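You operate a simulated robot arm through the tools that you are given. There is no shell and no other tool. Be economical: measure what you need, move in short steps, check, and stop when the job is done.

The job below is to be done with a simulated robot arm. You get a single attempt, and the scene is never put back.

Task
Move the black coupling off the grease film and scrub the bench clean.
Fine: the coupling goes in the small tan tray first; soap the green pad on the pale green soap, scrub the film off and put the pad back. Set down upright: black coupling. What is to be rubbed or washed off counts as gone when no trace of it is left.

It is judged by the outcome, as a careful person would: the job done as asked, and still so three seconds after it is handed in. It fails if anything else is knocked over, pushed out of place, dropped, spilled or broken.

Robot
A 7-joint arm with a two-finger gripper on a trunk, on a base that drives. Base frame: it is fixed to the floor where the robot stands at the start and does not move with it; the origin is under the middle of the robot, x ahead of it, y to its left, z up; the surface under the hand at the start is at about z = 850. Units: mm, degrees, N and s.
With the tool pointing down near the work surface it reaches from about 360 to 780 mm from the robot's upright axis, wherever it stands. Its first joint turns from -143.0 to 143.0 degrees. Places, roughly: grease film [500, -200, 900]; green scrub pad (8x6x6 cm) [600, -100, 900]; tray [600, -400, 900]. Payload 2.45 kg.
The TCP is the grasp point between the finger pads, 26 mm short of the fingertips. In the tool frame z runs along the fingers and y along their closing line. The gripper opens to 96 mm. The gripper's body begins 69 mm behind the TCP.
Orientation is that of the tool frame in the base frame, as a unit quaternion [w, x, y, z]. With the fingers straight down and closing along the base's y, the tool's x points along the base's -x, its y along +y and its z along -z.

Tools
- The arm moves only by the tool jog_arm. Its argument "targets" is a list of rows, each a list of 7 numbers: the opening in per cent of the stroke, from 0 (shut) to 100 (fully open), then the shift along the tool's x, y, z in units of 25 mm (1.0 is 25 mm), then the turn, a rotation vector about the tool's x, y, z in units of 4 degrees (1.0 is 4 degrees). In form: [[fingers, dx, dy, dz, rx, ry, rz], ...]. A call has 1 to 8 rows; each row shifts and turns the commanded pose from where the row before left it, along the tool's axes as they then stand. A call with a number of a shift or a turn outside -1 to 1 is refused whole. Each row takes 0.2 s and may step no farther than 50 mm and 8.6 degrees from the row before; otherwise, or with a gripper value out of range, the whole call is refused. Where a pose cannot be reached the arm comes as near as it can. A force on the tool above 40 N (or 10 N above the force at the start of the call, whichever is more), or a blocked arm, ends the call early, and 0.2 s more pass. Each finger halts on what it meets, pressing with about 38 N; the grip force reading is that of the motor and also rises with nothing between the fingers. The clock runs only during rows and for 0.2 s after the last one: add rows that do not move to give the fingers time. The reply holds the time, the measured pose of the TCP, the force on the tool along the base axes, the opening and the grip force, in the units named above and with some noise, with the torque about the TCP (base axes, N m) and any sound that the robot's microphone picked up.
- Cameras (640 x 400 px; columns grow to the right, rows downward): "scene" is now at [8.4, 138.2, 1516.1]; the picture's right is [-0.61, -0.79, 0.00], its down [-0.53, 0.41, -0.74] and it looks along [0.58, -0.45, -0.68] (base axes); focal length 266 px, centre (320, 200). "wrist" rides on the gripper at [82, 3, -98] in the tool frame; the picture's right is [-0.04, 1.00, 0.00], its down [-0.73, -0.03, -0.68] and it looks along [-0.68, -0.03, 0.73] (tool axes); focal length 256 px, centre (320, 200). There is no depth. A picture from a camera that has moved, and an enlarged one, comes with that camera's place and axes in the base frame and with its lens. The place of the scene camera against the robot may be out by one fixed shift of up to 25 mm in any direction.
- camera(camera): a new picture of that camera. It takes no simulated time.
- raise_lower(by): slides the trunk up (or, below 0, down) by that many mm; the arm and the scene camera ride with it, the base frame stays. It gives what a move gives, with no picture.
- base_move(legs): drives the robot by 1 to 6 legs, each [ahead, turn to the left] in mm and degrees, along the robot's own axes; the way and the turn of a leg run together, so that a leg with both is an arc; at most 1500 mm and 180 degrees a leg. The arm and the cameras ride along, it lands a little off, and it stops where it bumps. It gives what a move gives.
- turn_head(pan, tilt): turns the head with the scene camera to pan (to the left, within 155 degrees either way) and tilt (down, from -29 to 69), counted from straight ahead of the robot. It gives what a move gives.
- zoom(camera, box): a new picture of the part [left, top, right, bottom] of that camera's present view, enlarged. It takes no simulated time.
- finish_job(): hands the job in; it is judged then, once.

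Go step by step. Nothing tells you exact positions but the pictures and the camera data: compare them with the known pose of the tool, close in by small moves and look again before you grip or let go. The budget is 120 turns and 82 pictures, counting those below and the enlarged ones. Unless the task says otherwise, let go and move clear before handing in, and close with one line.

The tools are called as a command line: name --pt "numbers of a row" for each row, then --argument value for the rest, lists and objects as JSON in quotes. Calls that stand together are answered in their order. jog_arm: Moves the arm, as the interface text tells. Its arguments: {"type":"object","properties":{"targets":{"type":"array","items":{"type":"array","items":{"type":"number"}}}},"required":["targets"]} The other tools are called the same way: raise_lower (by) slides the trunk up or down; base_move (legs) drives the base; turn_head (pan, tilt) turns the head that bears the scene camera; camera (camera) takes a picture; zoom (camera, box) takes an enlarged picture of a part of a camera's view; finish_job () hands the job in.

At the start:

```text
time: 0.0
eef_pos: [435.9, -234.4, 1191.5]
tcp_rot: [0.0, 0.0, 1.0, 0.0]
wrist_force: [-0.5, -0.8, 0.2]
moment: [-0.04, 0.0, -0.01]
grip_width: 96.0
finger_force: 0.1
trunk travel left (down, up): [-575.0, 65.0]
robot x, y, heading: [2.3, 0.0, 0.0]
head pan, tilt: [-37.8, 42.5]
```

scene: 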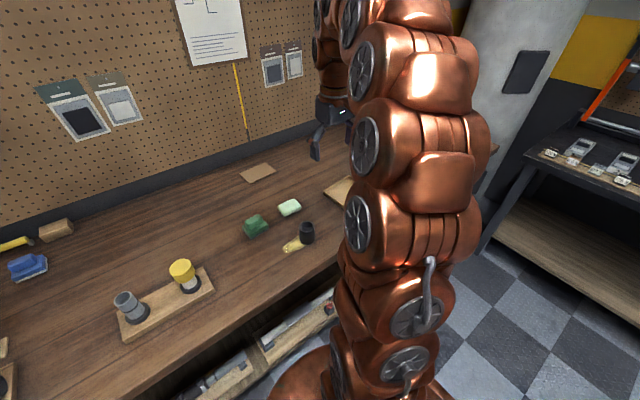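
wrist: 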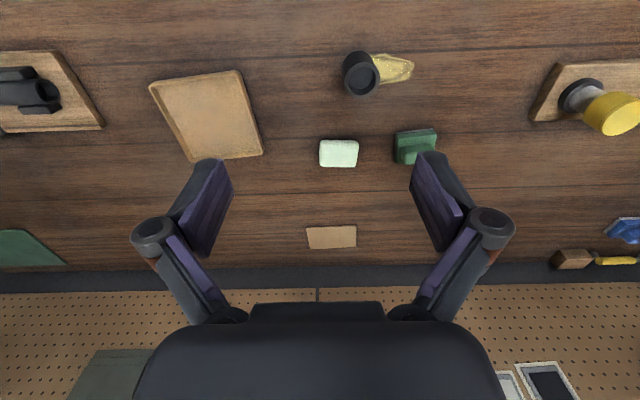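

I see the coupling standing at the right end of the film, about (485, -177), with the pad near (600, -75), the soap near (620, -209) and the tray near (545, -440). I'll look closer before moving.

zoom --camera "wrist" --box '[300, 30, 460, 130]'

zoom --camera "wrist" --box '[130, 50, 450, 250]'

zoom --camera "scene" --box '[220, 150, 380, 270]'

```text
4.00 times, centred on (380, 80) of wrist
camera zoom: at [355.3, -231.3, 1291.4], right [0.04, 1.0, 0.0], down [0.73, -0.03, 0.68], along [0.68, -0.03, -0.73], focal length 1024 px, centre (80, 680)
```

zoom: 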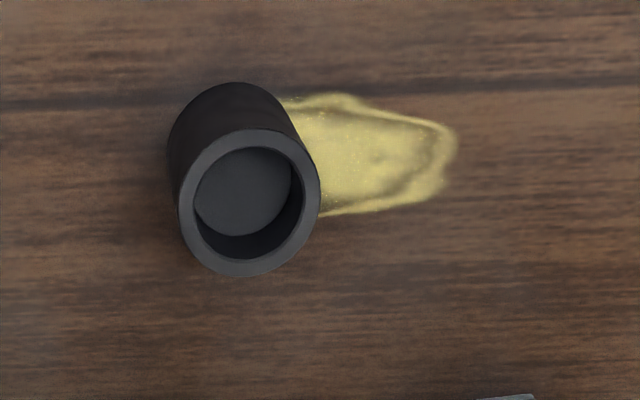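

```text
2.00 times, centred on (290, 150) of wrist
camera zoom: at [355.3, -231.3, 1291.4], right [0.04, 1.0, 0.0], down [0.73, -0.03, 0.68], along [0.68, -0.03, -0.73], focal length 512 px, centre (380, 300)
```

zoom: 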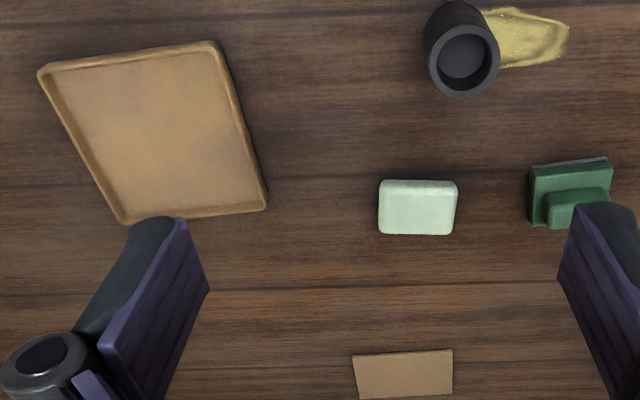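

```text
3.33 times, centred on (300, 210) of scene
camera zoom: at [8.4, 138.2, 1516.1], right [-0.61, -0.79, 0.0], down [-0.53, 0.41, -0.74], along [0.58, -0.45, -0.68], focal length 887 px, centre (387, 167)
```

zoom: 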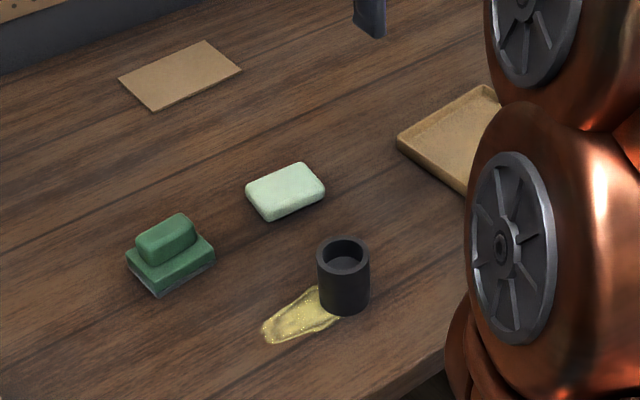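

The tray with the rim is the tan tray, centred near (559, -436); the flat tan piece is just card. I move above the coupling now.

jog_arm --pt "100 -0.245 0.285 1 0 0 0" --pt "100 -0.245 0.285 1 0 0 0" --pt "100 -0.245 0.285 1 0 0 0" --pt "100 -0.245 0.285 1 0 0 0" --pt "100 -0.245 0.285 1 0 0 0" --pt "100 -0.245 0.285 1 0 0 0" --pt "100 -0.245 0.285 1 0 0 0" --pt "100 -0.245 0.285 1 0 0 0"

camera --camera "wrist"

```text
time: 1.8
eef_pos: [485.0, -178.5, 991.5]
tcp_rot: [0.0, 0.0, 1.0, 0.0]
wrist_force: [-1.2, 0.1, -0.3]
moment: [-0.04, -0.01, 0.02]
grip_width: 96.0
finger_force: 0.1
trunk travel left (down, up): [-575.0, 65.0]
robot x, y, heading: [-2.5, 1.0, -0.3]
head pan, tilt: [-37.8, 42.5]
```

```text
76 pictures are left
camera wrist: at [403.6, -174.7, 1091.3], right [0.04, 1.0, 0.0], down [0.73, -0.03, 0.68], along [0.68, -0.03, -0.73], focal length 256 px, centre (320, 200)
```

wrist: 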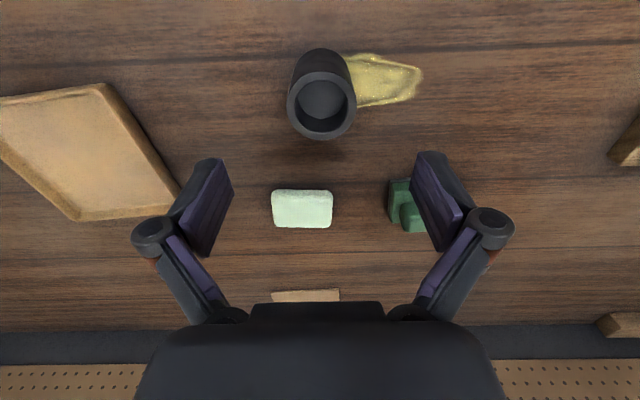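

The coupling lines up under the hand, its top near z 900. I descend part way and check again.

jog_arm --pt "100 0.05 0.04 0.8 0 0 0" --pt "100 0 0 0.8 0 0 0" --pt "100 0 0 0.8 0 0 0" --pt "100 0 0 0.5 0 0 0" --pt "100 0 0 0 0 0 0"

camera --camera "wrist"

camera --camera "scene"

```text
time: 3.0
eef_pos: [482.6, -177.1, 918.4]
tcp_rot: [0.0, -0.001, 1.0, 0.001]
wrist_force: [-0.4, 0.3, 0.1]
moment: [0.01, -0.02, -0.05]
grip_width: 95.9
finger_force: 0.1
trunk travel left (down, up): [-575.0, 65.0]
robot x, y, heading: [-1.0, 0.2, -0.1]
head pan, tilt: [-37.8, 42.5]
```

```text
75 pictures are left
camera wrist: at [402.5, -173.3, 1018.7], right [0.04, 1.0, 0.0], down [0.73, -0.03, 0.68], along [0.68, -0.03, -0.73], focal length 256 px, centre (320, 200)
```

wrist: 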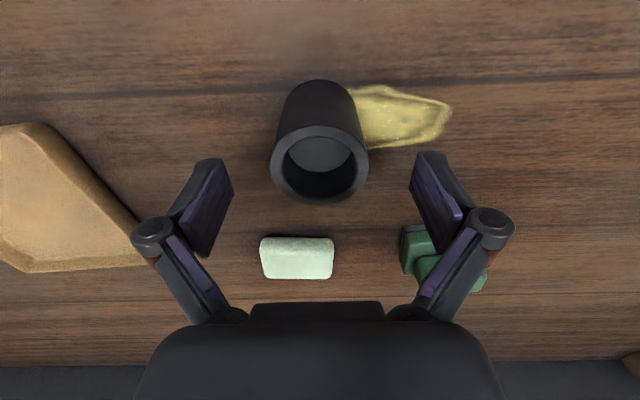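

```text
74 pictures are left
camera scene: at [8.5, 138.2, 1516.1], right [-0.61, -0.79, 0.0], down [-0.53, 0.41, -0.74], along [0.58, -0.45, -0.68], focal length 266 px, centre (320, 200)
```

scene: 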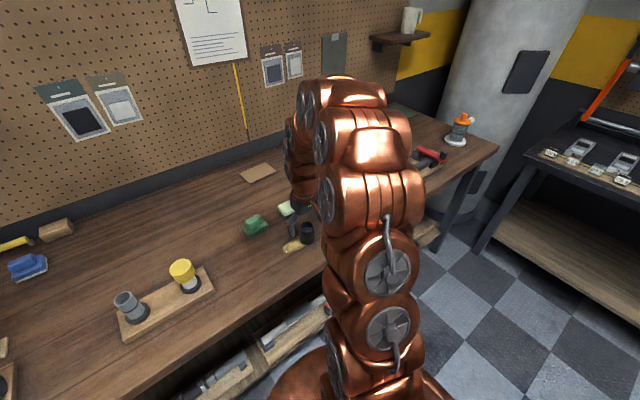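

The coupling centre is at about (479, -177), top 908, bench about 849. I go down to z 884 and grip.

jog_arm --pt "100 0.12 0 0.7 0 0 0" --pt "100 0 0 0.68 0 0 0" --pt "100 0 0 0 0 0 0" --pt "60 0 0 0 0 0 0" --pt "45 0 0 0 0 0 0" --pt "40 0 0 0 0 0 0" --pt "40 0 0 0 0 0 0" --pt "40 0 0 0 0 0 0"

camera --camera "wrist"

```text
time: 4.8
eef_pos: [479.9, -177.2, 884.9]
tcp_rot: [0.0, 0.0, 1.0, 0.0]
wrist_force: [-0.8, -0.8, 1.8]
moment: [0.03, 0.05, -0.02]
grip_width: 49.3
finger_force: 37.8
trunk travel left (down, up): [-575.0, 65.0]
robot x, y, heading: [-1.4, -1.7, -0.2]
head pan, tilt: [-37.8, 42.5]
```

```text
73 pictures are left
camera wrist: at [399.7, -173.4, 984.5], right [0.04, 1.0, 0.0], down [0.73, -0.03, 0.68], along [0.68, -0.03, -0.73], focal length 256 px, centre (320, 200)
```

wrist: 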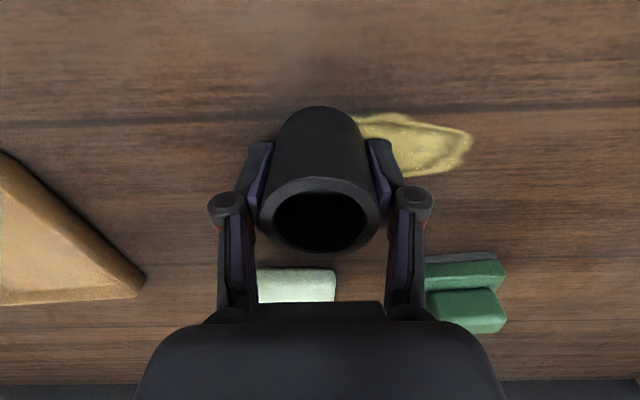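

Gripped at 49 mm. I lift and carry to over the tray.

jog_arm --pt "40 0 0 -0.6 0 0 0" --pt "40 0 0 -1 0 0 0" --pt "40 0 0 -1 0 0 0" --pt "40 0 0 -0.8 0 0 0" --pt "40 -0.28 -0.9 0 0 0 0" --pt "40 -0.28 -0.9 0 0 0 0" --pt "40 -0.28 -0.9 0 0 0 0" --pt "40 -0.28 -0.9 0 0 0 0"

jog_arm --pt "40 -0.28 -0.9 0 0 0 0" --pt "40 -0.28 -0.9 0 0 0 0" --pt "40 -0.28 -0.9 0 0 0 0" --pt "40 -0.28 -0.9 0 0 0 0" --pt "40 -0.28 -0.9 0 0 0 0" --pt "40 -0.28 -0.9 0 0 0 0" --pt "40 -0.28 -0.9 0 0 0 0" --pt "40 0 0 0 0 0 0"

camera --camera "wrist"

camera --camera "scene"

```text
time: 6.6
eef_pos: [507.5, -269.0, 969.0]
tcp_rot: [0.001, -0.001, 1.0, 0.001]
wrist_force: [-0.9, 0.3, -0.2]
moment: [0.01, -0.01, -0.01]
grip_width: 49.1
finger_force: 38.0
trunk travel left (down, up): [-575.0, 65.0]
robot x, y, heading: [-0.4, -3.8, -0.0]
head pan, tilt: [-37.8, 42.5]
```

```text
time: 8.4
eef_pos: [557.4, -423.7, 969.1]
tcp_rot: [0.0, -0.001, 1.0, 0.001]
wrist_force: [0.0, -0.7, -0.6]
moment: [-0.02, -0.01, 0.01]
grip_width: 48.7
finger_force: 37.9
trunk travel left (down, up): [-575.0, 65.0]
robot x, y, heading: [0.2, -3.3, 0.1]
head pan, tilt: [-37.8, 42.5]
```

```text
72 pictures are left
camera wrist: at [476.8, -421.1, 1068.8], right [0.04, 1.0, 0.0], down [0.73, -0.03, 0.68], along [0.68, -0.03, -0.73], focal length 256 px, centre (320, 200)
```

wrist: 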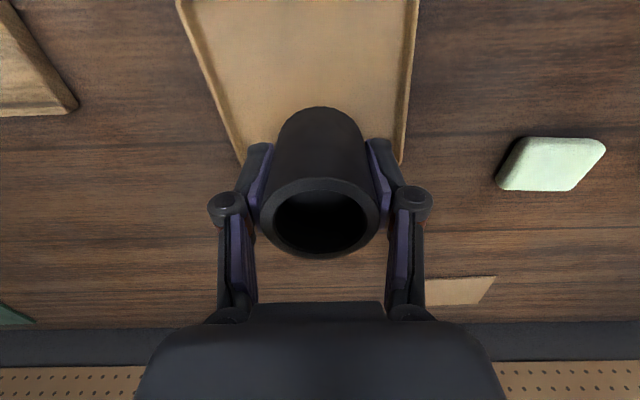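

```text
71 pictures are left
camera scene: at [8.5, 138.0, 1516.1], right [-0.61, -0.79, 0.0], down [-0.53, 0.41, -0.74], along [0.58, -0.45, -0.68], focal length 266 px, centre (320, 200)
```

scene: 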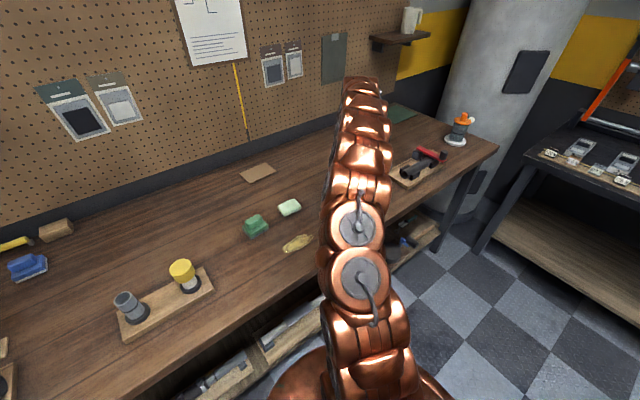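

The tray centre is about (555, -433), so I shift slightly and lower the coupling gently.

jog_arm --pt "40 0.05 -0.36 0.8 0 0 0" --pt "40 0 0 0.9 0 0 0" --pt "40 0 0 0.8 0 0 0" --pt "40 0 0 0.3 0 0 0" --pt "40 0 0 0.1 0 0 0" --pt "40 0 0 0 0 0 0"

camera --camera "wrist"

```text
time: 9.8
eef_pos: [556.5, -433.8, 897.3]
tcp_rot: [0.0, 0.0, 1.0, 0.0]
wrist_force: [-0.5, 0.7, -0.6]
moment: [0.01, -0.01, 0.01]
grip_width: 49.0
finger_force: 37.7
trunk travel left (down, up): [-575.0, 65.0]
robot x, y, heading: [1.6, 1.3, -0.2]
head pan, tilt: [-37.8, 42.5]
```

```text
70 pictures are left
camera wrist: at [475.5, -430.3, 996.4], right [0.04, 1.0, 0.0], down [0.73, -0.03, 0.68], along [0.68, -0.03, -0.73], focal length 256 px, centre (320, 200)
```

wrist: 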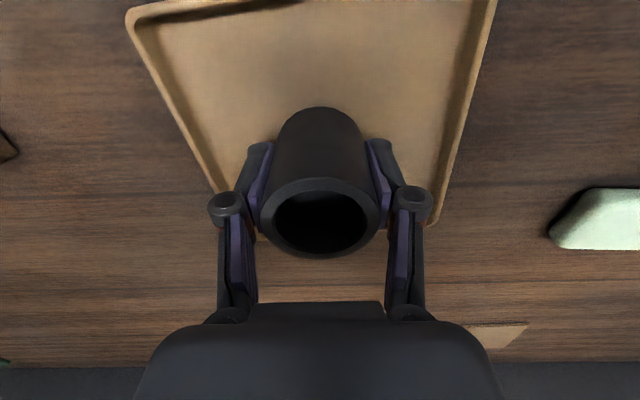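

Well inside the tray. I lower in 2 mm steps, watching the force.

jog_arm --pt "40 0 0 0.08 0 0 0" --pt "40 0 0 0.08 0 0 0" --pt "40 0 0 0 0 0 0"

jog_arm --pt "40 0 0 0.08 0 0 0" --pt "40 0 0 0 0 0 0"

```text
time: 10.6
eef_pos: [555.8, -434.5, 892.9]
tcp_rot: [0.0, 0.0, 1.0, 0.0]
wrist_force: [0.8, -0.6, -0.4]
moment: [-0.03, 0.03, -0.02]
grip_width: 49.1
finger_force: 37.0
trunk travel left (down, up): [-575.0, 65.0]
robot x, y, heading: [1.4, -0.1, 0.2]
head pan, tilt: [-37.8, 42.5]
```

```text
time: 11.2
eef_pos: [556.1, -433.3, 892.1]
tcp_rot: [0.0, 0.001, 1.0, 0.0]
wrist_force: [0.0, 0.0, -0.8]
moment: [-0.01, 0.01, 0.0]
grip_width: 49.2
finger_force: 37.7
trunk travel left (down, up): [-575.0, 65.0]
robot x, y, heading: [3.6, 3.4, 0.1]
head pan, tilt: [-37.8, 42.5]
```

jog_arm --pt "40 0 0 0.08 0 0 0" --pt "40 0 0 0 0 0 0"

jog_arm --pt "40 0 0 0.06 0 0 0" --pt "40 0 0 0 0 0 0"

```text
time: 11.8
eef_pos: [555.9, -433.8, 888.9]
tcp_rot: [0.0, -0.001, 1.0, -0.001]
wrist_force: [0.6, 0.2, 5.8]
moment: [0.03, 0.09, -0.06]
grip_width: 49.1
finger_force: 38.1
trunk travel left (down, up): [-575.0, 65.0]
robot x, y, heading: [-2.3, 0.7, -0.0]
head pan, tilt: [-37.8, 42.5]
```

```text
time: 12.4
eef_pos: [557.0, -434.4, 889.6]
tcp_rot: [0.002, 0.0, 1.0, -0.001]
wrist_force: [-0.3, -0.8, 23.9]
moment: [0.01, 0.38, -0.08]
grip_width: 48.9
finger_force: 37.8
trunk travel left (down, up): [-575.0, 65.0]
robot x, y, heading: [-1.0, -0.8, 0.1]
head pan, tilt: [-37.8, 42.5]
```

The coupling stands on the tray floor. I release and rise.

jog_arm --pt "55 0 0 -0.04 0 0 0" --pt "75 0 0 0 0 0 0" --pt "80 0 0 0 0 0 0" --pt "80 0 0 0 0 0 0" --pt "80 0 0 -0.6 0 0 0" --pt "80 0 0 -1 0 0 0" --pt "80 0 0 -1 0 0 0" --pt "80 0 0 -1 0 0 0"

camera --camera "wrist"

```text
time: 14.2
eef_pos: [556.5, -432.5, 979.7]
tcp_rot: [0.0, 0.0, 1.0, -0.001]
wrist_force: [0.7, 1.6, 0.1]
moment: [0.01, -0.05, -0.01]
grip_width: 76.8
finger_force: 0.1
trunk travel left (down, up): [-575.0, 65.0]
robot x, y, heading: [0.9, -1.5, -0.2]
head pan, tilt: [-37.8, 42.5]
```

```text
69 pictures are left
camera wrist: at [476.0, -430.5, 1079.1], right [0.04, 1.0, 0.0], down [0.73, -0.03, 0.68], along [0.68, -0.03, -0.73], focal length 256 px, centre (320, 200)
```

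wrist: 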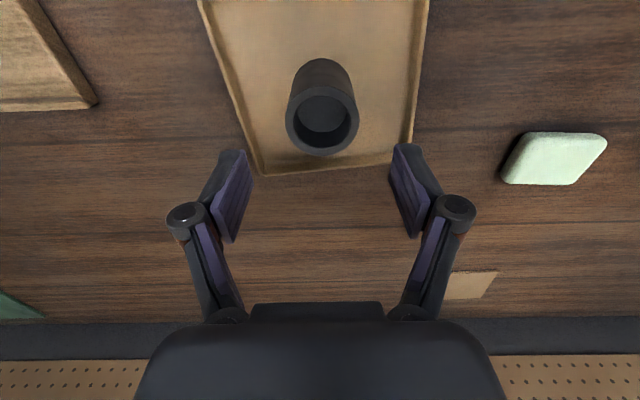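

The coupling stands upright in the tray. Next I travel to above the green pad near (600, -75).

jog_arm --pt "100 -0.1 0.9 0 0 0 0" --pt "100 -0.1 0.9 0 0 0 0" --pt "100 -0.1 0.9 0 0 0 0" --pt "100 -0.1 0.9 0 0 0 0" --pt "100 -0.1 0.9 0 0 0 0" --pt "100 -0.1 0.9 0 0 0 0" --pt "100 -0.1 0.9 0 0 0 0" --pt "100 -0.1 0.9 0 0 0 0"

jog_arm --pt "100 -0.1 0.9 0 0 0 0" --pt "100 -0.1 0.9 0 0 0 0" --pt "100 -0.1 0.9 0 0 0 0" --pt "100 -0.1 0.9 0 0 0 0" --pt "100 -0.1 0.9 0 0 0 0" --pt "100 -0.1 0.9 0 0 0 0" --pt "100 -0.1 0.9 0 0 0 0" --pt "100 -0.1 0.9 0 0 0 0"

camera --camera "wrist"

```text
time: 16.0
eef_pos: [575.6, -252.7, 979.1]
tcp_rot: [-0.001, 0.0, 1.0, 0.0]
wrist_force: [-0.5, -0.2, -1.0]
moment: [0.06, 0.01, -0.03]
grip_width: 96.1
finger_force: 0.1
trunk travel left (down, up): [-575.0, 65.0]
robot x, y, heading: [3.9, -0.6, 0.1]
head pan, tilt: [-37.8, 42.5]
```

```text
time: 17.8
eef_pos: [596.6, -74.3, 978.5]
tcp_rot: [0.001, 0.001, 1.0, 0.0]
wrist_force: [-0.9, -0.1, -0.1]
moment: [0.02, 0.0, 0.03]
grip_width: 95.8
finger_force: 0.0
trunk travel left (down, up): [-575.0, 65.0]
robot x, y, heading: [0.2, -1.0, -0.0]
head pan, tilt: [-37.8, 42.5]
```

```text
68 pictures are left
camera wrist: at [515.6, -69.9, 1078.5], right [0.04, 1.0, 0.0], down [0.73, -0.03, 0.68], along [0.68, -0.03, -0.73], focal length 256 px, centre (320, 200)
```

wrist: 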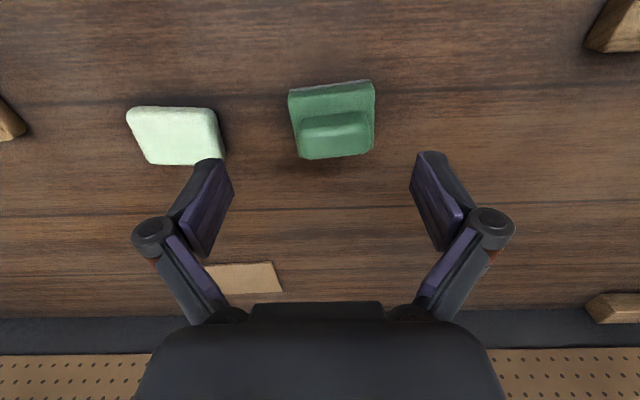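

zoom --camera "wrist" --box '[260, 60, 420, 160]'

zoom --camera "scene" --box '[230, 180, 330, 260]'

```text
4.00 times, centred on (340, 110) of wrist
camera zoom: at [515.6, -69.9, 1078.5], right [0.04, 1.0, 0.0], down [0.73, -0.03, 0.68], along [0.68, -0.03, -0.73], focal length 1024 px, centre (240, 560)
```

zoom: 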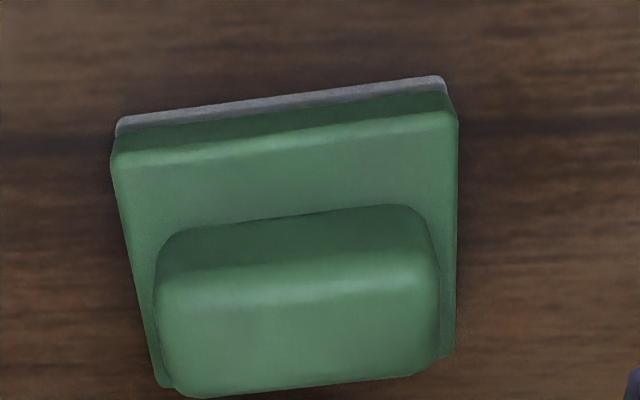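

```text
5.00 times, centred on (280, 220) of scene
camera zoom: at [8.5, 138.0, 1516.1], right [-0.61, -0.79, 0.0], down [-0.53, 0.41, -0.74], along [0.58, -0.45, -0.68], focal length 1331 px, centre (520, 100)
```

zoom: 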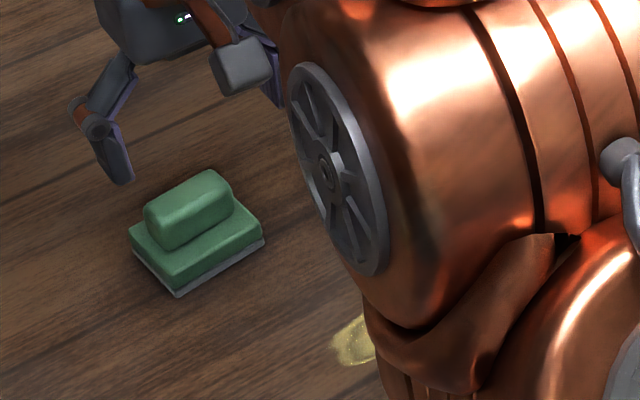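

The pad has a slab and a handle, centre about (617, -64), yawed about 5°. I centre over it, match the yaw, and look again before gripping the handle.

jog_arm --pt "100 -0.4 0.2 0.4 0 0 -0.6" --pt "100 -0.4 0.2 0.5 0 0 -0.65" --pt "100 0 0 0.4 0 0 0" --pt "100 0 0 0 0 0 0"

camera --camera "wrist"

zoom --camera "scene" --box '[230, 180, 330, 260]'

```text
time: 18.8
eef_pos: [616.5, -62.2, 946.4]
tcp_rot: [0.0, -0.045, 0.999, 0.0]
wrist_force: [-1.3, 0.3, 0.1]
moment: [0.0, -0.03, 0.02]
grip_width: 96.0
finger_force: 0.2
trunk travel left (down, up): [-575.0, 65.0]
robot x, y, heading: [-3.2, -0.5, -0.2]
head pan, tilt: [-37.8, 42.5]
```

```text
65 pictures are left
camera wrist: at [536.0, -66.1, 1045.7], right [-0.05, 1.0, 0.0], down [0.73, 0.04, 0.68], along [0.68, 0.03, -0.73], focal length 256 px, centre (320, 200)
```

wrist: 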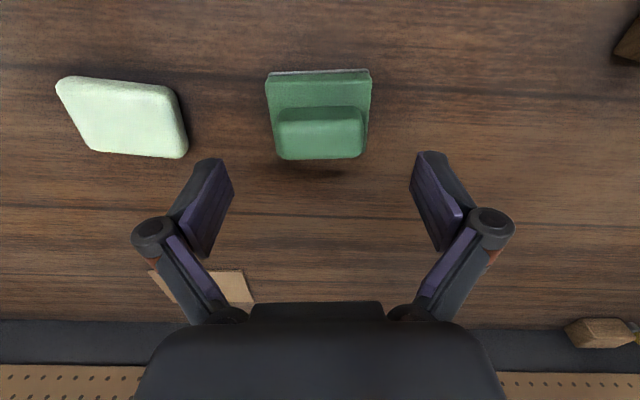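

```text
5.00 times, centred on (280, 220) of scene
camera zoom: at [8.5, 138.3, 1516.1], right [-0.61, -0.79, 0.0], down [-0.53, 0.41, -0.74], along [0.58, -0.45, -0.68], focal length 1331 px, centre (520, 100)
```

zoom: 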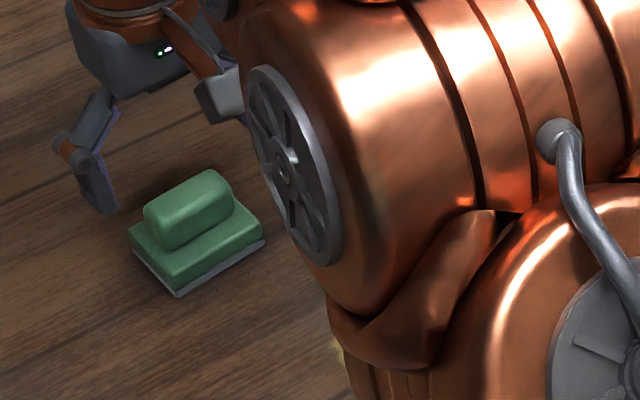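

The handle is centred in y; its height is uncertain. I lower a little, with the fingers clear outside the slab, and look again.

jog_arm --pt "100 -0.08 0 0.5 0 0 -0.3" --pt "100 0 0 0.5 0 0 0" --pt "100 0 0 0 0 0 0"

camera --camera "wrist"

zoom --camera "wrist" --box '[200, 60, 440, 210]'

zoom --camera "scene" --box '[230, 180, 330, 260]'

```text
time: 19.6
eef_pos: [617.6, -62.9, 919.8]
tcp_rot: [-0.001, -0.055, 0.998, 0.0]
wrist_force: [1.0, 0.3, 0.2]
moment: [-0.03, -0.01, 0.0]
grip_width: 96.0
finger_force: 0.0
trunk travel left (down, up): [-575.0, 65.0]
robot x, y, heading: [1.7, -2.2, -0.1]
head pan, tilt: [-37.8, 42.5]
```

```text
63 pictures are left
camera wrist: at [537.4, -67.9, 1020.5], right [-0.07, 1.0, 0.0], down [0.73, 0.05, 0.68], along [0.68, 0.05, -0.73], focal length 256 px, centre (320, 200)
```

wrist: 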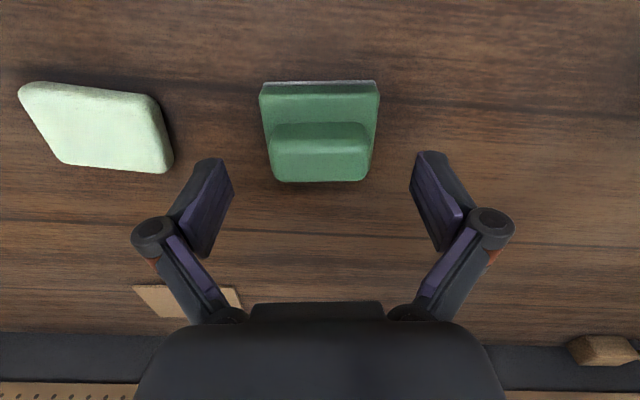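

```text
2.67 times, centred on (320, 135) of wrist
camera zoom: at [537.4, -67.9, 1020.5], right [-0.07, 1.0, 0.0], down [0.73, 0.05, 0.68], along [0.68, 0.05, -0.73], focal length 683 px, centre (320, 373)
```

zoom: 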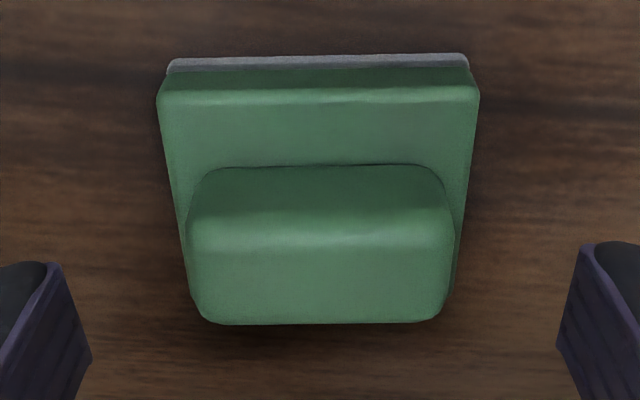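

```text
5.00 times, centred on (280, 220) of scene
camera zoom: at [8.5, 138.3, 1516.1], right [-0.61, -0.79, 0.0], down [-0.53, 0.41, -0.74], along [0.58, -0.45, -0.68], focal length 1331 px, centre (520, 100)
```

zoom: 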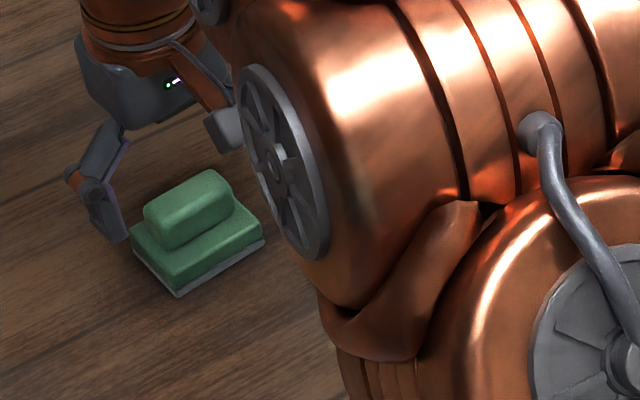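

Handle top about 897, slab top about 869, centre (624, -62). I lower to z 898 so the fingertips stay just above the slab, and grip the handle.

jog_arm --pt "100 -0.26 0.02 0.4 0 0 0" --pt "100 0 0 0.46 0 0 0" --pt "80 0 0 0 0 0 0" --pt "60 0 0 0 0 0 0" --pt "45 0 0 0 0 0 0" --pt "40 0 0 0 0 0 0" --pt "40 0 0 0 0 0 0" --pt "40 0 0 0 0 0 0"

camera --camera "wrist"

zoom --camera "scene" --box '[230, 180, 330, 260]'

```text
time: 21.4
eef_pos: [625.1, -61.0, 900.0]
tcp_rot: [0.0, -0.054, 0.999, 0.0]
wrist_force: [0.8, -0.2, 4.2]
moment: [0.0, -0.02, -0.09]
grip_width: 55.1
finger_force: 38.0
trunk travel left (down, up): [-575.0, 65.0]
robot x, y, heading: [3.3, 4.2, 0.3]
head pan, tilt: [-37.8, 42.5]
```

```text
60 pictures are left
camera wrist: at [543.9, -66.6, 999.7], right [-0.07, 1.0, 0.0], down [0.73, 0.05, 0.68], along [0.68, 0.05, -0.73], focal length 256 px, centre (320, 200)
```

wrist: 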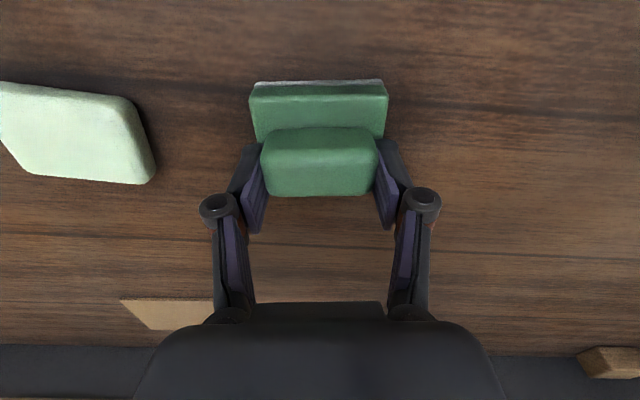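

```text
5.00 times, centred on (280, 220) of scene
camera zoom: at [8.4, 138.3, 1516.1], right [-0.61, -0.79, 0.0], down [-0.53, 0.41, -0.74], along [0.58, -0.45, -0.68], focal length 1331 px, centre (520, 100)
```

zoom: 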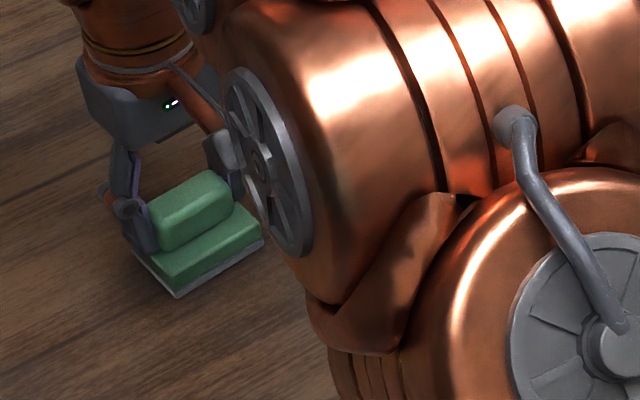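

Firm grip at 55 mm. I lift the pad and carry it over the soap at about (625, -207).

jog_arm --pt "40 0 0 -0.6 0 0 0" --pt "40 0 0 -1 0 0 0" --pt "40 0 0 -0.8 0 0 0" --pt "40 0.106 -0.967 0 0 0 0" --pt "40 0.106 -0.967 0 0 0 0" --pt "40 0.106 -0.967 0 0 0 0" --pt "40 0 0 0 0 0 0"

camera --camera "wrist"

```text
time: 23.0
eef_pos: [624.5, -133.2, 958.7]
tcp_rot: [0.0, -0.055, 0.998, 0.0]
wrist_force: [0.0, 0.2, -1.0]
moment: [0.01, -0.01, -0.01]
grip_width: 55.0
finger_force: 37.7
trunk travel left (down, up): [-575.0, 65.0]
robot x, y, heading: [-1.4, 1.8, -0.0]
head pan, tilt: [-37.8, 42.5]
```

```text
58 pictures are left
camera wrist: at [543.8, -139.4, 1059.2], right [-0.07, 1.0, 0.0], down [0.73, 0.05, 0.68], along [0.68, 0.05, -0.73], focal length 256 px, centre (320, 200)
```

wrist: 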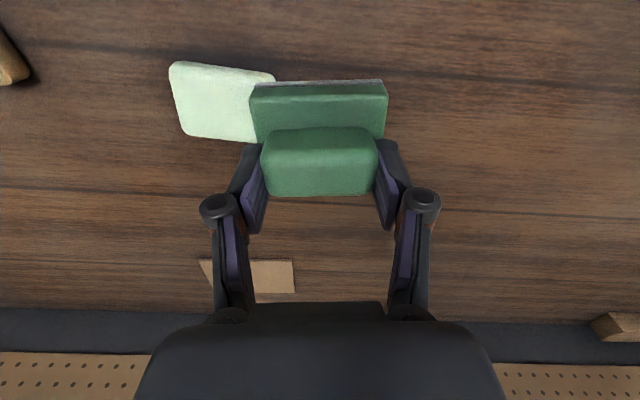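

Consistent: soap centre near (626, -206). I continue over it and lower toward it.

jog_arm --pt "40 0.1 -0.967 0 0 0 0" --pt "40 0.1 -0.967 0 0 0 0" --pt "40 0.1 -0.967 0 0 0 0" --pt "40 0 0 0.7 0 0 0" --pt "40 0 0 0.2 0 0 0" --pt "40 0 0 0 0 0 0"

camera --camera "wrist"

zoom --camera "scene" --box '[230, 160, 350, 260]'

```text
time: 24.4
eef_pos: [625.2, -208.2, 937.3]
tcp_rot: [0.001, -0.054, 0.999, 0.0]
wrist_force: [0.5, -0.1, -0.8]
moment: [-0.01, 0.0, 0.0]
grip_width: 54.9
finger_force: 38.3
trunk travel left (down, up): [-575.0, 65.0]
robot x, y, heading: [-0.3, 1.3, 0.0]
head pan, tilt: [-37.8, 42.5]
```

```text
57 pictures are left
camera wrist: at [544.9, -212.4, 1036.3], right [-0.07, 1.0, 0.0], down [0.73, 0.05, 0.68], along [0.68, 0.05, -0.73], focal length 256 px, centre (320, 200)
```

wrist: 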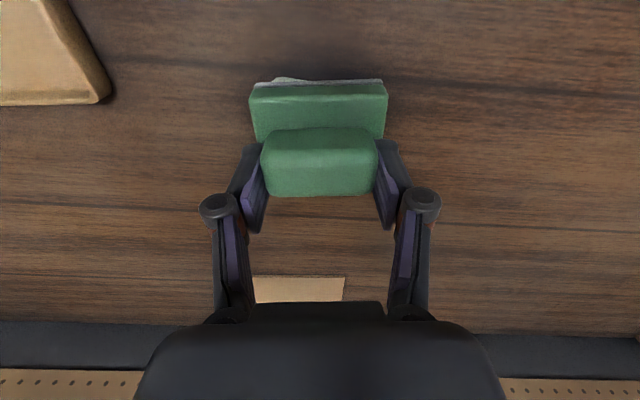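

```text
4.00 times, centred on (290, 210) of scene
camera zoom: at [8.6, 138.2, 1516.1], right [-0.61, -0.79, 0.0], down [-0.53, 0.41, -0.74], along [0.58, -0.45, -0.68], focal length 1065 px, centre (440, 160)
```

zoom: 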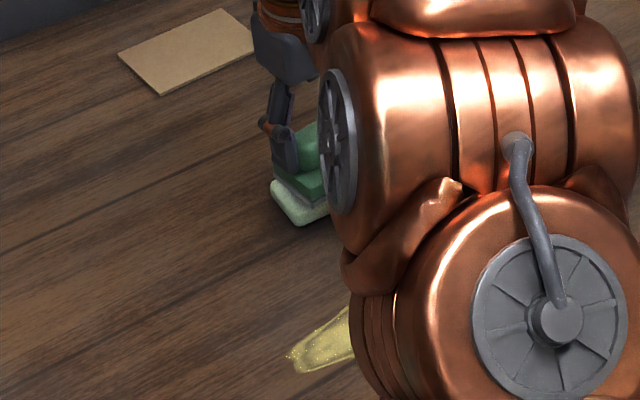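

The pad is directly over the soap. I lower in small steps until contact.

jog_arm --pt "40 0 0 0.12 0 0 0" --pt "40 0 0 0.12 0 0 0" --pt "40 0 0 0 0 0 0"

jog_arm --pt "40 0 0 0.1 0 0 0" --pt "40 0 0 0 0 0 0"

jog_arm --pt "40 0 0 0.08 0 0 0" --pt "40 0 0 0 0 0 0"

```text
time: 25.2
eef_pos: [624.6, -207.6, 931.5]
tcp_rot: [0.0, -0.054, 0.999, 0.0]
wrist_force: [0.1, 0.3, -0.2]
moment: [-0.02, -0.02, 0.02]
grip_width: 55.0
finger_force: 37.8
trunk travel left (down, up): [-575.0, 65.0]
robot x, y, heading: [-1.4, 1.0, 0.2]
head pan, tilt: [-37.8, 42.5]
```

```text
time: 25.8
eef_pos: [625.9, -207.5, 928.8]
tcp_rot: [-0.001, -0.053, 0.999, 0.001]
wrist_force: [-1.0, -0.5, -1.2]
moment: [-0.01, -0.01, 0.01]
grip_width: 54.9
finger_force: 37.7
trunk travel left (down, up): [-575.0, 65.0]
robot x, y, heading: [0.7, 0.7, 0.0]
head pan, tilt: [-37.8, 42.5]
```

```text
time: 26.4
eef_pos: [626.2, -207.9, 926.1]
tcp_rot: [0.0, -0.055, 0.999, 0.0]
wrist_force: [-0.8, 1.0, -1.3]
moment: [-0.01, 0.02, 0.03]
grip_width: 55.3
finger_force: 38.3
trunk travel left (down, up): [-575.0, 65.0]
robot x, y, heading: [-1.1, 0.1, 0.1]
head pan, tilt: [-37.8, 42.5]
```

jog_arm --pt "40 0 0 0.08 0 0 0" --pt "40 0 0 0 0 0 0"

jog_arm --pt "40 0 0 0.06 0 0 0" --pt "40 0 0 0 0 0 0"

```text
time: 27.0
eef_pos: [624.5, -207.7, 924.9]
tcp_rot: [0.0, -0.053, 0.999, 0.0]
wrist_force: [0.0, -0.2, -1.2]
moment: [0.04, 0.01, 0.01]
grip_width: 55.0
finger_force: 38.0
trunk travel left (down, up): [-575.0, 65.0]
robot x, y, heading: [-0.7, 2.6, 0.0]
head pan, tilt: [-37.8, 42.5]
```

```text
time: 27.6
eef_pos: [624.9, -209.0, 922.8]
tcp_rot: [0.0, -0.053, 0.999, 0.0]
wrist_force: [0.4, -0.3, -0.6]
moment: [0.01, -0.01, 0.02]
grip_width: 54.9
finger_force: 38.0
trunk travel left (down, up): [-575.0, 65.0]
robot x, y, heading: [4.7, 0.1, -0.2]
head pan, tilt: [-37.8, 42.5]
```

jog_arm --pt "40 0 0 0.06 0 0 0" --pt "40 0 0 0 0 0 0"

jog_arm --pt "40 0 0 0.06 0 0 0" --pt "40 0 0 0 0 0 0"

zoom --camera "scene" --box '[270, 180, 320, 220]'

```text
time: 28.2
eef_pos: [624.8, -207.4, 923.3]
tcp_rot: [0.0, -0.054, 0.999, 0.001]
wrist_force: [0.0, -0.5, 4.0]
moment: [0.0, 0.01, 0.02]
grip_width: 55.0
finger_force: 37.7
trunk travel left (down, up): [-575.0, 65.0]
robot x, y, heading: [1.3, -1.2, 0.2]
head pan, tilt: [-37.8, 42.5]
```

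```text
time: 28.8
eef_pos: [624.3, -206.9, 921.9]
tcp_rot: [0.001, -0.054, 0.999, -0.001]
wrist_force: [-0.4, -1.2, 21.0]
moment: [0.02, 0.13, 0.01]
grip_width: 55.5
finger_force: 37.9
trunk travel left (down, up): [-575.0, 65.0]
robot x, y, heading: [-2.0, 3.1, -0.1]
head pan, tilt: [-37.8, 42.5]
```

```text
10.00 times, centred on (295, 200) of scene
camera zoom: at [7.4, 138.6, 1516.3], right [-0.61, -0.79, 0.0], down [-0.53, 0.41, -0.74], along [0.58, -0.45, -0.68], focal length 2662 px, centre (570, 200)
```

zoom: 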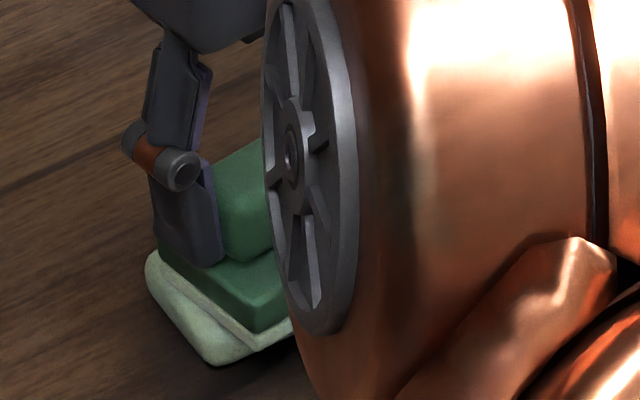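

Contact at about 21 N. I make small back-and-forth rubs that keep the soap in place.

jog_arm --pt "40 0 0.2 -0.02 0 0 0" --pt "40 0 -0.2 0 0 0 0" --pt "40 0 -0.2 0 0 0 0" --pt "40 0 0.2 0 0 0 0" --pt "40 0 0.2 0 0 0 0" --pt "40 0 -0.2 0 0 0 0" --pt "40 0.2 0 0 0 0 0" --pt "40 -0.2 0 0 0 0 0"

camera --camera "wrist"

```text
time: 30.6
eef_pos: [623.0, -207.2, 920.9]
tcp_rot: [-0.001, -0.054, 0.999, 0.0]
wrist_force: [-8.4, 0.4, 22.3]
moment: [0.03, 0.3, 0.01]
grip_width: 54.9
finger_force: 37.8
trunk travel left (down, up): [-575.0, 65.0]
robot x, y, heading: [-1.1, 1.2, -0.2]
head pan, tilt: [-37.8, 42.5]
```

```text
54 pictures are left
camera wrist: at [543.0, -213.0, 1021.0], right [-0.07, 1.0, 0.0], down [0.73, 0.05, 0.68], along [0.68, 0.05, -0.73], focal length 256 px, centre (320, 200)
```

wrist: 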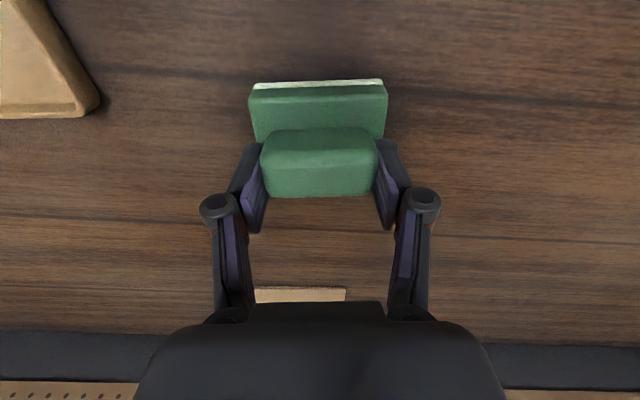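

The sole edge now looks pale, so it seems soaped. One more short rub, then lift and check.

jog_arm --pt "40 0.2 0 0 0 0 0" --pt "40 -0.2 0 0 0 0 0" --pt "40 0 0.2 0 0 0 0" --pt "40 0 -0.2 0 0 0 0" --pt "40 0 0 -0.2 0 0 0" --pt "40 0 0 -0.8 0 0 0" --pt "40 0 0 -0.6 0 0 0" --pt "40 0 0 0 0 0 0"

camera --camera "wrist"

zoom --camera "scene" --box '[250, 170, 330, 230]'

```text
time: 32.4
eef_pos: [625.9, -207.3, 961.7]
tcp_rot: [0.0, -0.053, 0.999, 0.0]
wrist_force: [0.3, -0.1, -0.3]
moment: [-0.03, -0.01, 0.01]
grip_width: 54.8
finger_force: 37.9
trunk travel left (down, up): [-575.0, 65.0]
robot x, y, heading: [2.9, 2.4, -0.2]
head pan, tilt: [-37.8, 42.5]
```

```text
53 pictures are left
camera wrist: at [545.2, -213.1, 1060.9], right [-0.07, 1.0, 0.0], down [0.73, 0.05, 0.68], along [0.68, 0.05, -0.73], focal length 256 px, centre (320, 200)
```

wrist: 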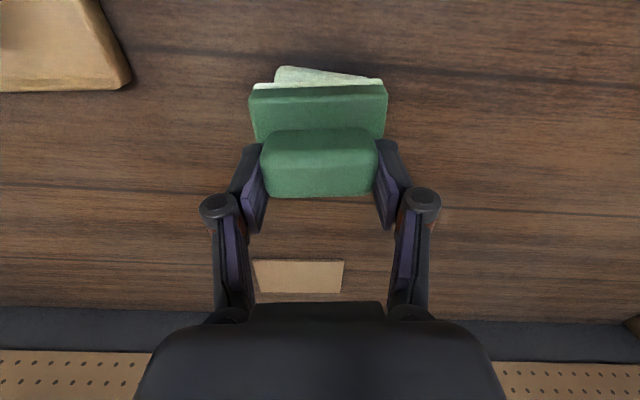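

```text
6.67 times, centred on (290, 200) of scene
camera zoom: at [8.5, 138.2, 1516.0], right [-0.61, -0.79, 0.0], down [-0.53, 0.41, -0.74], along [0.58, -0.45, -0.68], focal length 1775 px, centre (520, 200)
```

zoom: 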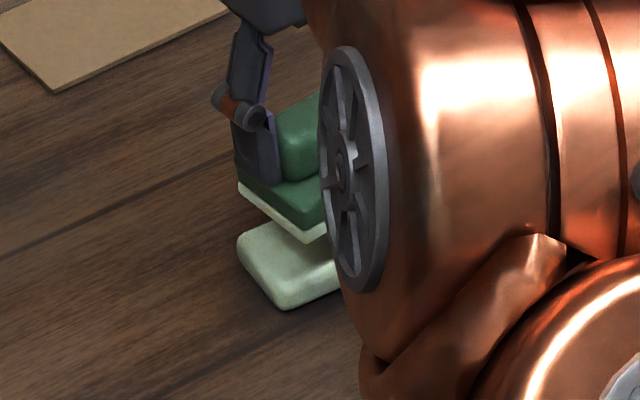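

The sole is coated with soap and the soap bar has not shifted. I carry the pad toward the film and look at it.

jog_arm --pt "40 0.904 0.638 0 0 0 0" --pt "40 0.904 0.638 0 0 0 0" --pt "40 0.904 0.638 0 0 0 0" --pt "40 0.904 0.638 0 0 0 0" --pt "40 0.904 0.638 0 0 0 0" --pt "40 0 0 0 0 0 0"

camera --camera "wrist"

camera --camera "scene"

```text
time: 33.8
eef_pos: [503.4, -140.1, 962.4]
tcp_rot: [0.001, -0.054, 0.999, 0.001]
wrist_force: [0.7, 0.3, -0.3]
moment: [-0.01, -0.03, 0.01]
grip_width: 55.3
finger_force: 37.5
trunk travel left (down, up): [-575.0, 65.0]
robot x, y, heading: [0.3, -0.8, 0.0]
head pan, tilt: [-37.8, 42.5]
```

```text
51 pictures are left
camera wrist: at [423.1, -145.4, 1061.4], right [-0.07, 1.0, 0.0], down [0.73, 0.05, 0.68], along [0.68, 0.05, -0.73], focal length 256 px, centre (320, 200)
```

wrist: 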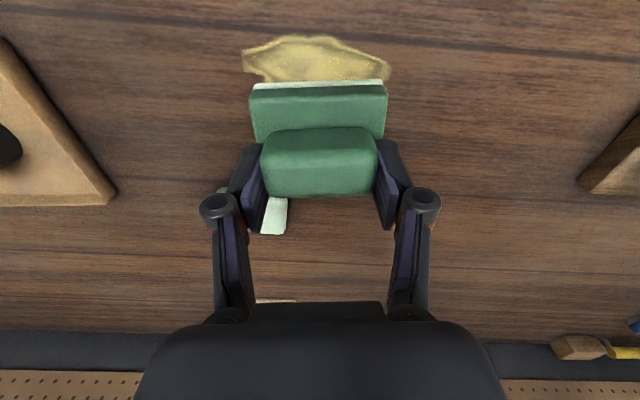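

```text
50 pictures are left
camera scene: at [8.4, 138.3, 1516.1], right [-0.61, -0.79, 0.0], down [-0.53, 0.41, -0.74], along [0.58, -0.45, -0.68], focal length 266 px, centre (320, 200)
```

scene: 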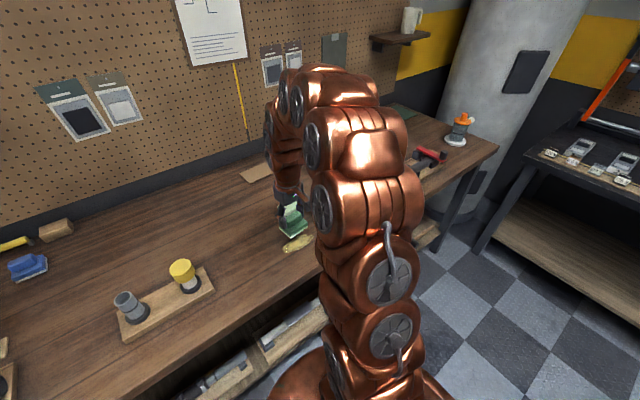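

The film spans x 463–508, y -199 to -87. I place the pad over its right part at (485, -165) and lower toward the bench.

jog_arm --pt "40 0.42 -0.455 0 0 0 0" --pt "40 0.42 -0.455 0.3 0 0 0" --pt "40 0 0 0.9 0 0 0" --pt "40 0 0 0.7 0 0 0" --pt "40 0 0 0.34 0 0 0" --pt "40 0 0 0.1 0 0 0" --pt "40 0 0 0 0 0 0"

jog_arm --pt "40 0 0 0.06 0 0 0" --pt "40 0 0 0 0 0 0"

```text
time: 35.4
eef_pos: [486.1, -164.2, 904.0]
tcp_rot: [0.0, -0.054, 0.999, 0.0]
wrist_force: [0.0, -0.5, -0.9]
moment: [0.03, -0.01, 0.01]
grip_width: 54.8
finger_force: 37.7
trunk travel left (down, up): [-575.0, 65.0]
robot x, y, heading: [0.1, 1.3, -0.0]
head pan, tilt: [-37.8, 42.5]
```

```text
time: 36.0
eef_pos: [486.0, -165.6, 900.9]
tcp_rot: [0.001, -0.054, 0.999, 0.0]
wrist_force: [-0.2, 0.4, -0.6]
moment: [0.01, 0.06, -0.02]
grip_width: 55.3
finger_force: 37.6
trunk travel left (down, up): [-575.0, 65.0]
robot x, y, heading: [0.7, 3.7, 0.1]
head pan, tilt: [-37.8, 42.5]
```

jog_arm --pt "40 0 0 0.06 0 0 0" --pt "40 0 0 0.04 0 0 0" --pt "40 0 0 0 0 0 0"

jog_arm --pt "40 0 0 0.04 0 0 0" --pt "40 0 0 0 0 0 0"

```text
time: 36.8
eef_pos: [485.5, -164.2, 899.3]
tcp_rot: [0.001, -0.054, 0.999, -0.001]
wrist_force: [0.6, 1.0, 17.2]
moment: [0.12, 0.24, 0.01]
grip_width: 55.2
finger_force: 38.0
trunk travel left (down, up): [-575.0, 65.0]
robot x, y, heading: [3.5, -0.6, -0.1]
head pan, tilt: [-37.8, 42.5]
```

```text
time: 37.4
eef_pos: [485.8, -165.8, 896.8]
tcp_rot: [0.001, -0.055, 0.998, -0.001]
wrist_force: [2.8, 1.0, 25.7]
moment: [0.01, -0.07, -0.02]
grip_width: 54.9
finger_force: 37.8
trunk travel left (down, up): [-575.0, 65.0]
robot x, y, heading: [0.2, -1.8, -0.1]
head pan, tilt: [-37.8, 42.5]
```

Contact at about 20–25 N. I scrub with short strokes across the film.

jog_arm --pt "40 0.05 -0.5 -0.02 0 0 0" --pt "40 0.05 -0.5 0 0 0 0" --pt "40 -0.05 0.5 0 0 0 0" --pt "40 -0.05 0.5 0 0 0 0" --pt "40 -0.05 0.5 0 0 0 0" --pt "40 -0.05 0.5 0 0 0 0" --pt "40 -0.05 0.5 0 0 0 0" --pt "40 -0.05 0.5 0 0 0 0"

jog_arm --pt "40 -0.05 0.5 0 0 0 0" --pt "40 -0.05 0.5 0 0 0 0" --pt "40 0.05 -0.5 0 0 0 0" --pt "40 0.05 -0.5 0 0 0 0" --pt "40 0.05 -0.5 0 0 0 0" --pt "40 0.05 -0.5 0 0 0 0" --pt "40 0.05 -0.5 0 0 0 0" --pt "40 0.05 -0.5 0 0 0 0"

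camera --camera "wrist"

```text
time: 39.2
eef_pos: [483.9, -115.1, 898.0]
tcp_rot: [0.0, -0.055, 0.999, 0.001]
wrist_force: [-0.8, -2.9, 11.7]
moment: [-0.29, -0.19, -0.05]
grip_width: 55.0
finger_force: 38.2
trunk travel left (down, up): [-575.0, 65.0]
robot x, y, heading: [2.6, -1.0, -0.0]
head pan, tilt: [-37.8, 42.5]
```

```text
time: 41.0
eef_pos: [485.2, -165.0, 898.4]
tcp_rot: [0.001, -0.054, 0.999, 0.0]
wrist_force: [1.4, 0.4, 5.1]
moment: [0.08, 0.11, -0.04]
grip_width: 54.9
finger_force: 37.5
trunk travel left (down, up): [-575.0, 65.0]
robot x, y, heading: [0.1, -0.8, 0.1]
head pan, tilt: [-37.8, 42.5]
```

```text
49 pictures are left
camera wrist: at [405.1, -171.0, 997.3], right [-0.07, 1.0, 0.0], down [0.73, 0.05, 0.68], along [0.68, 0.05, -0.73], focal length 256 px, centre (320, 200)
```

wrist: 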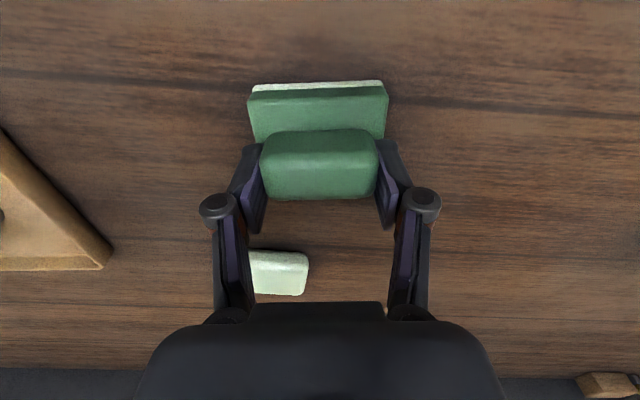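

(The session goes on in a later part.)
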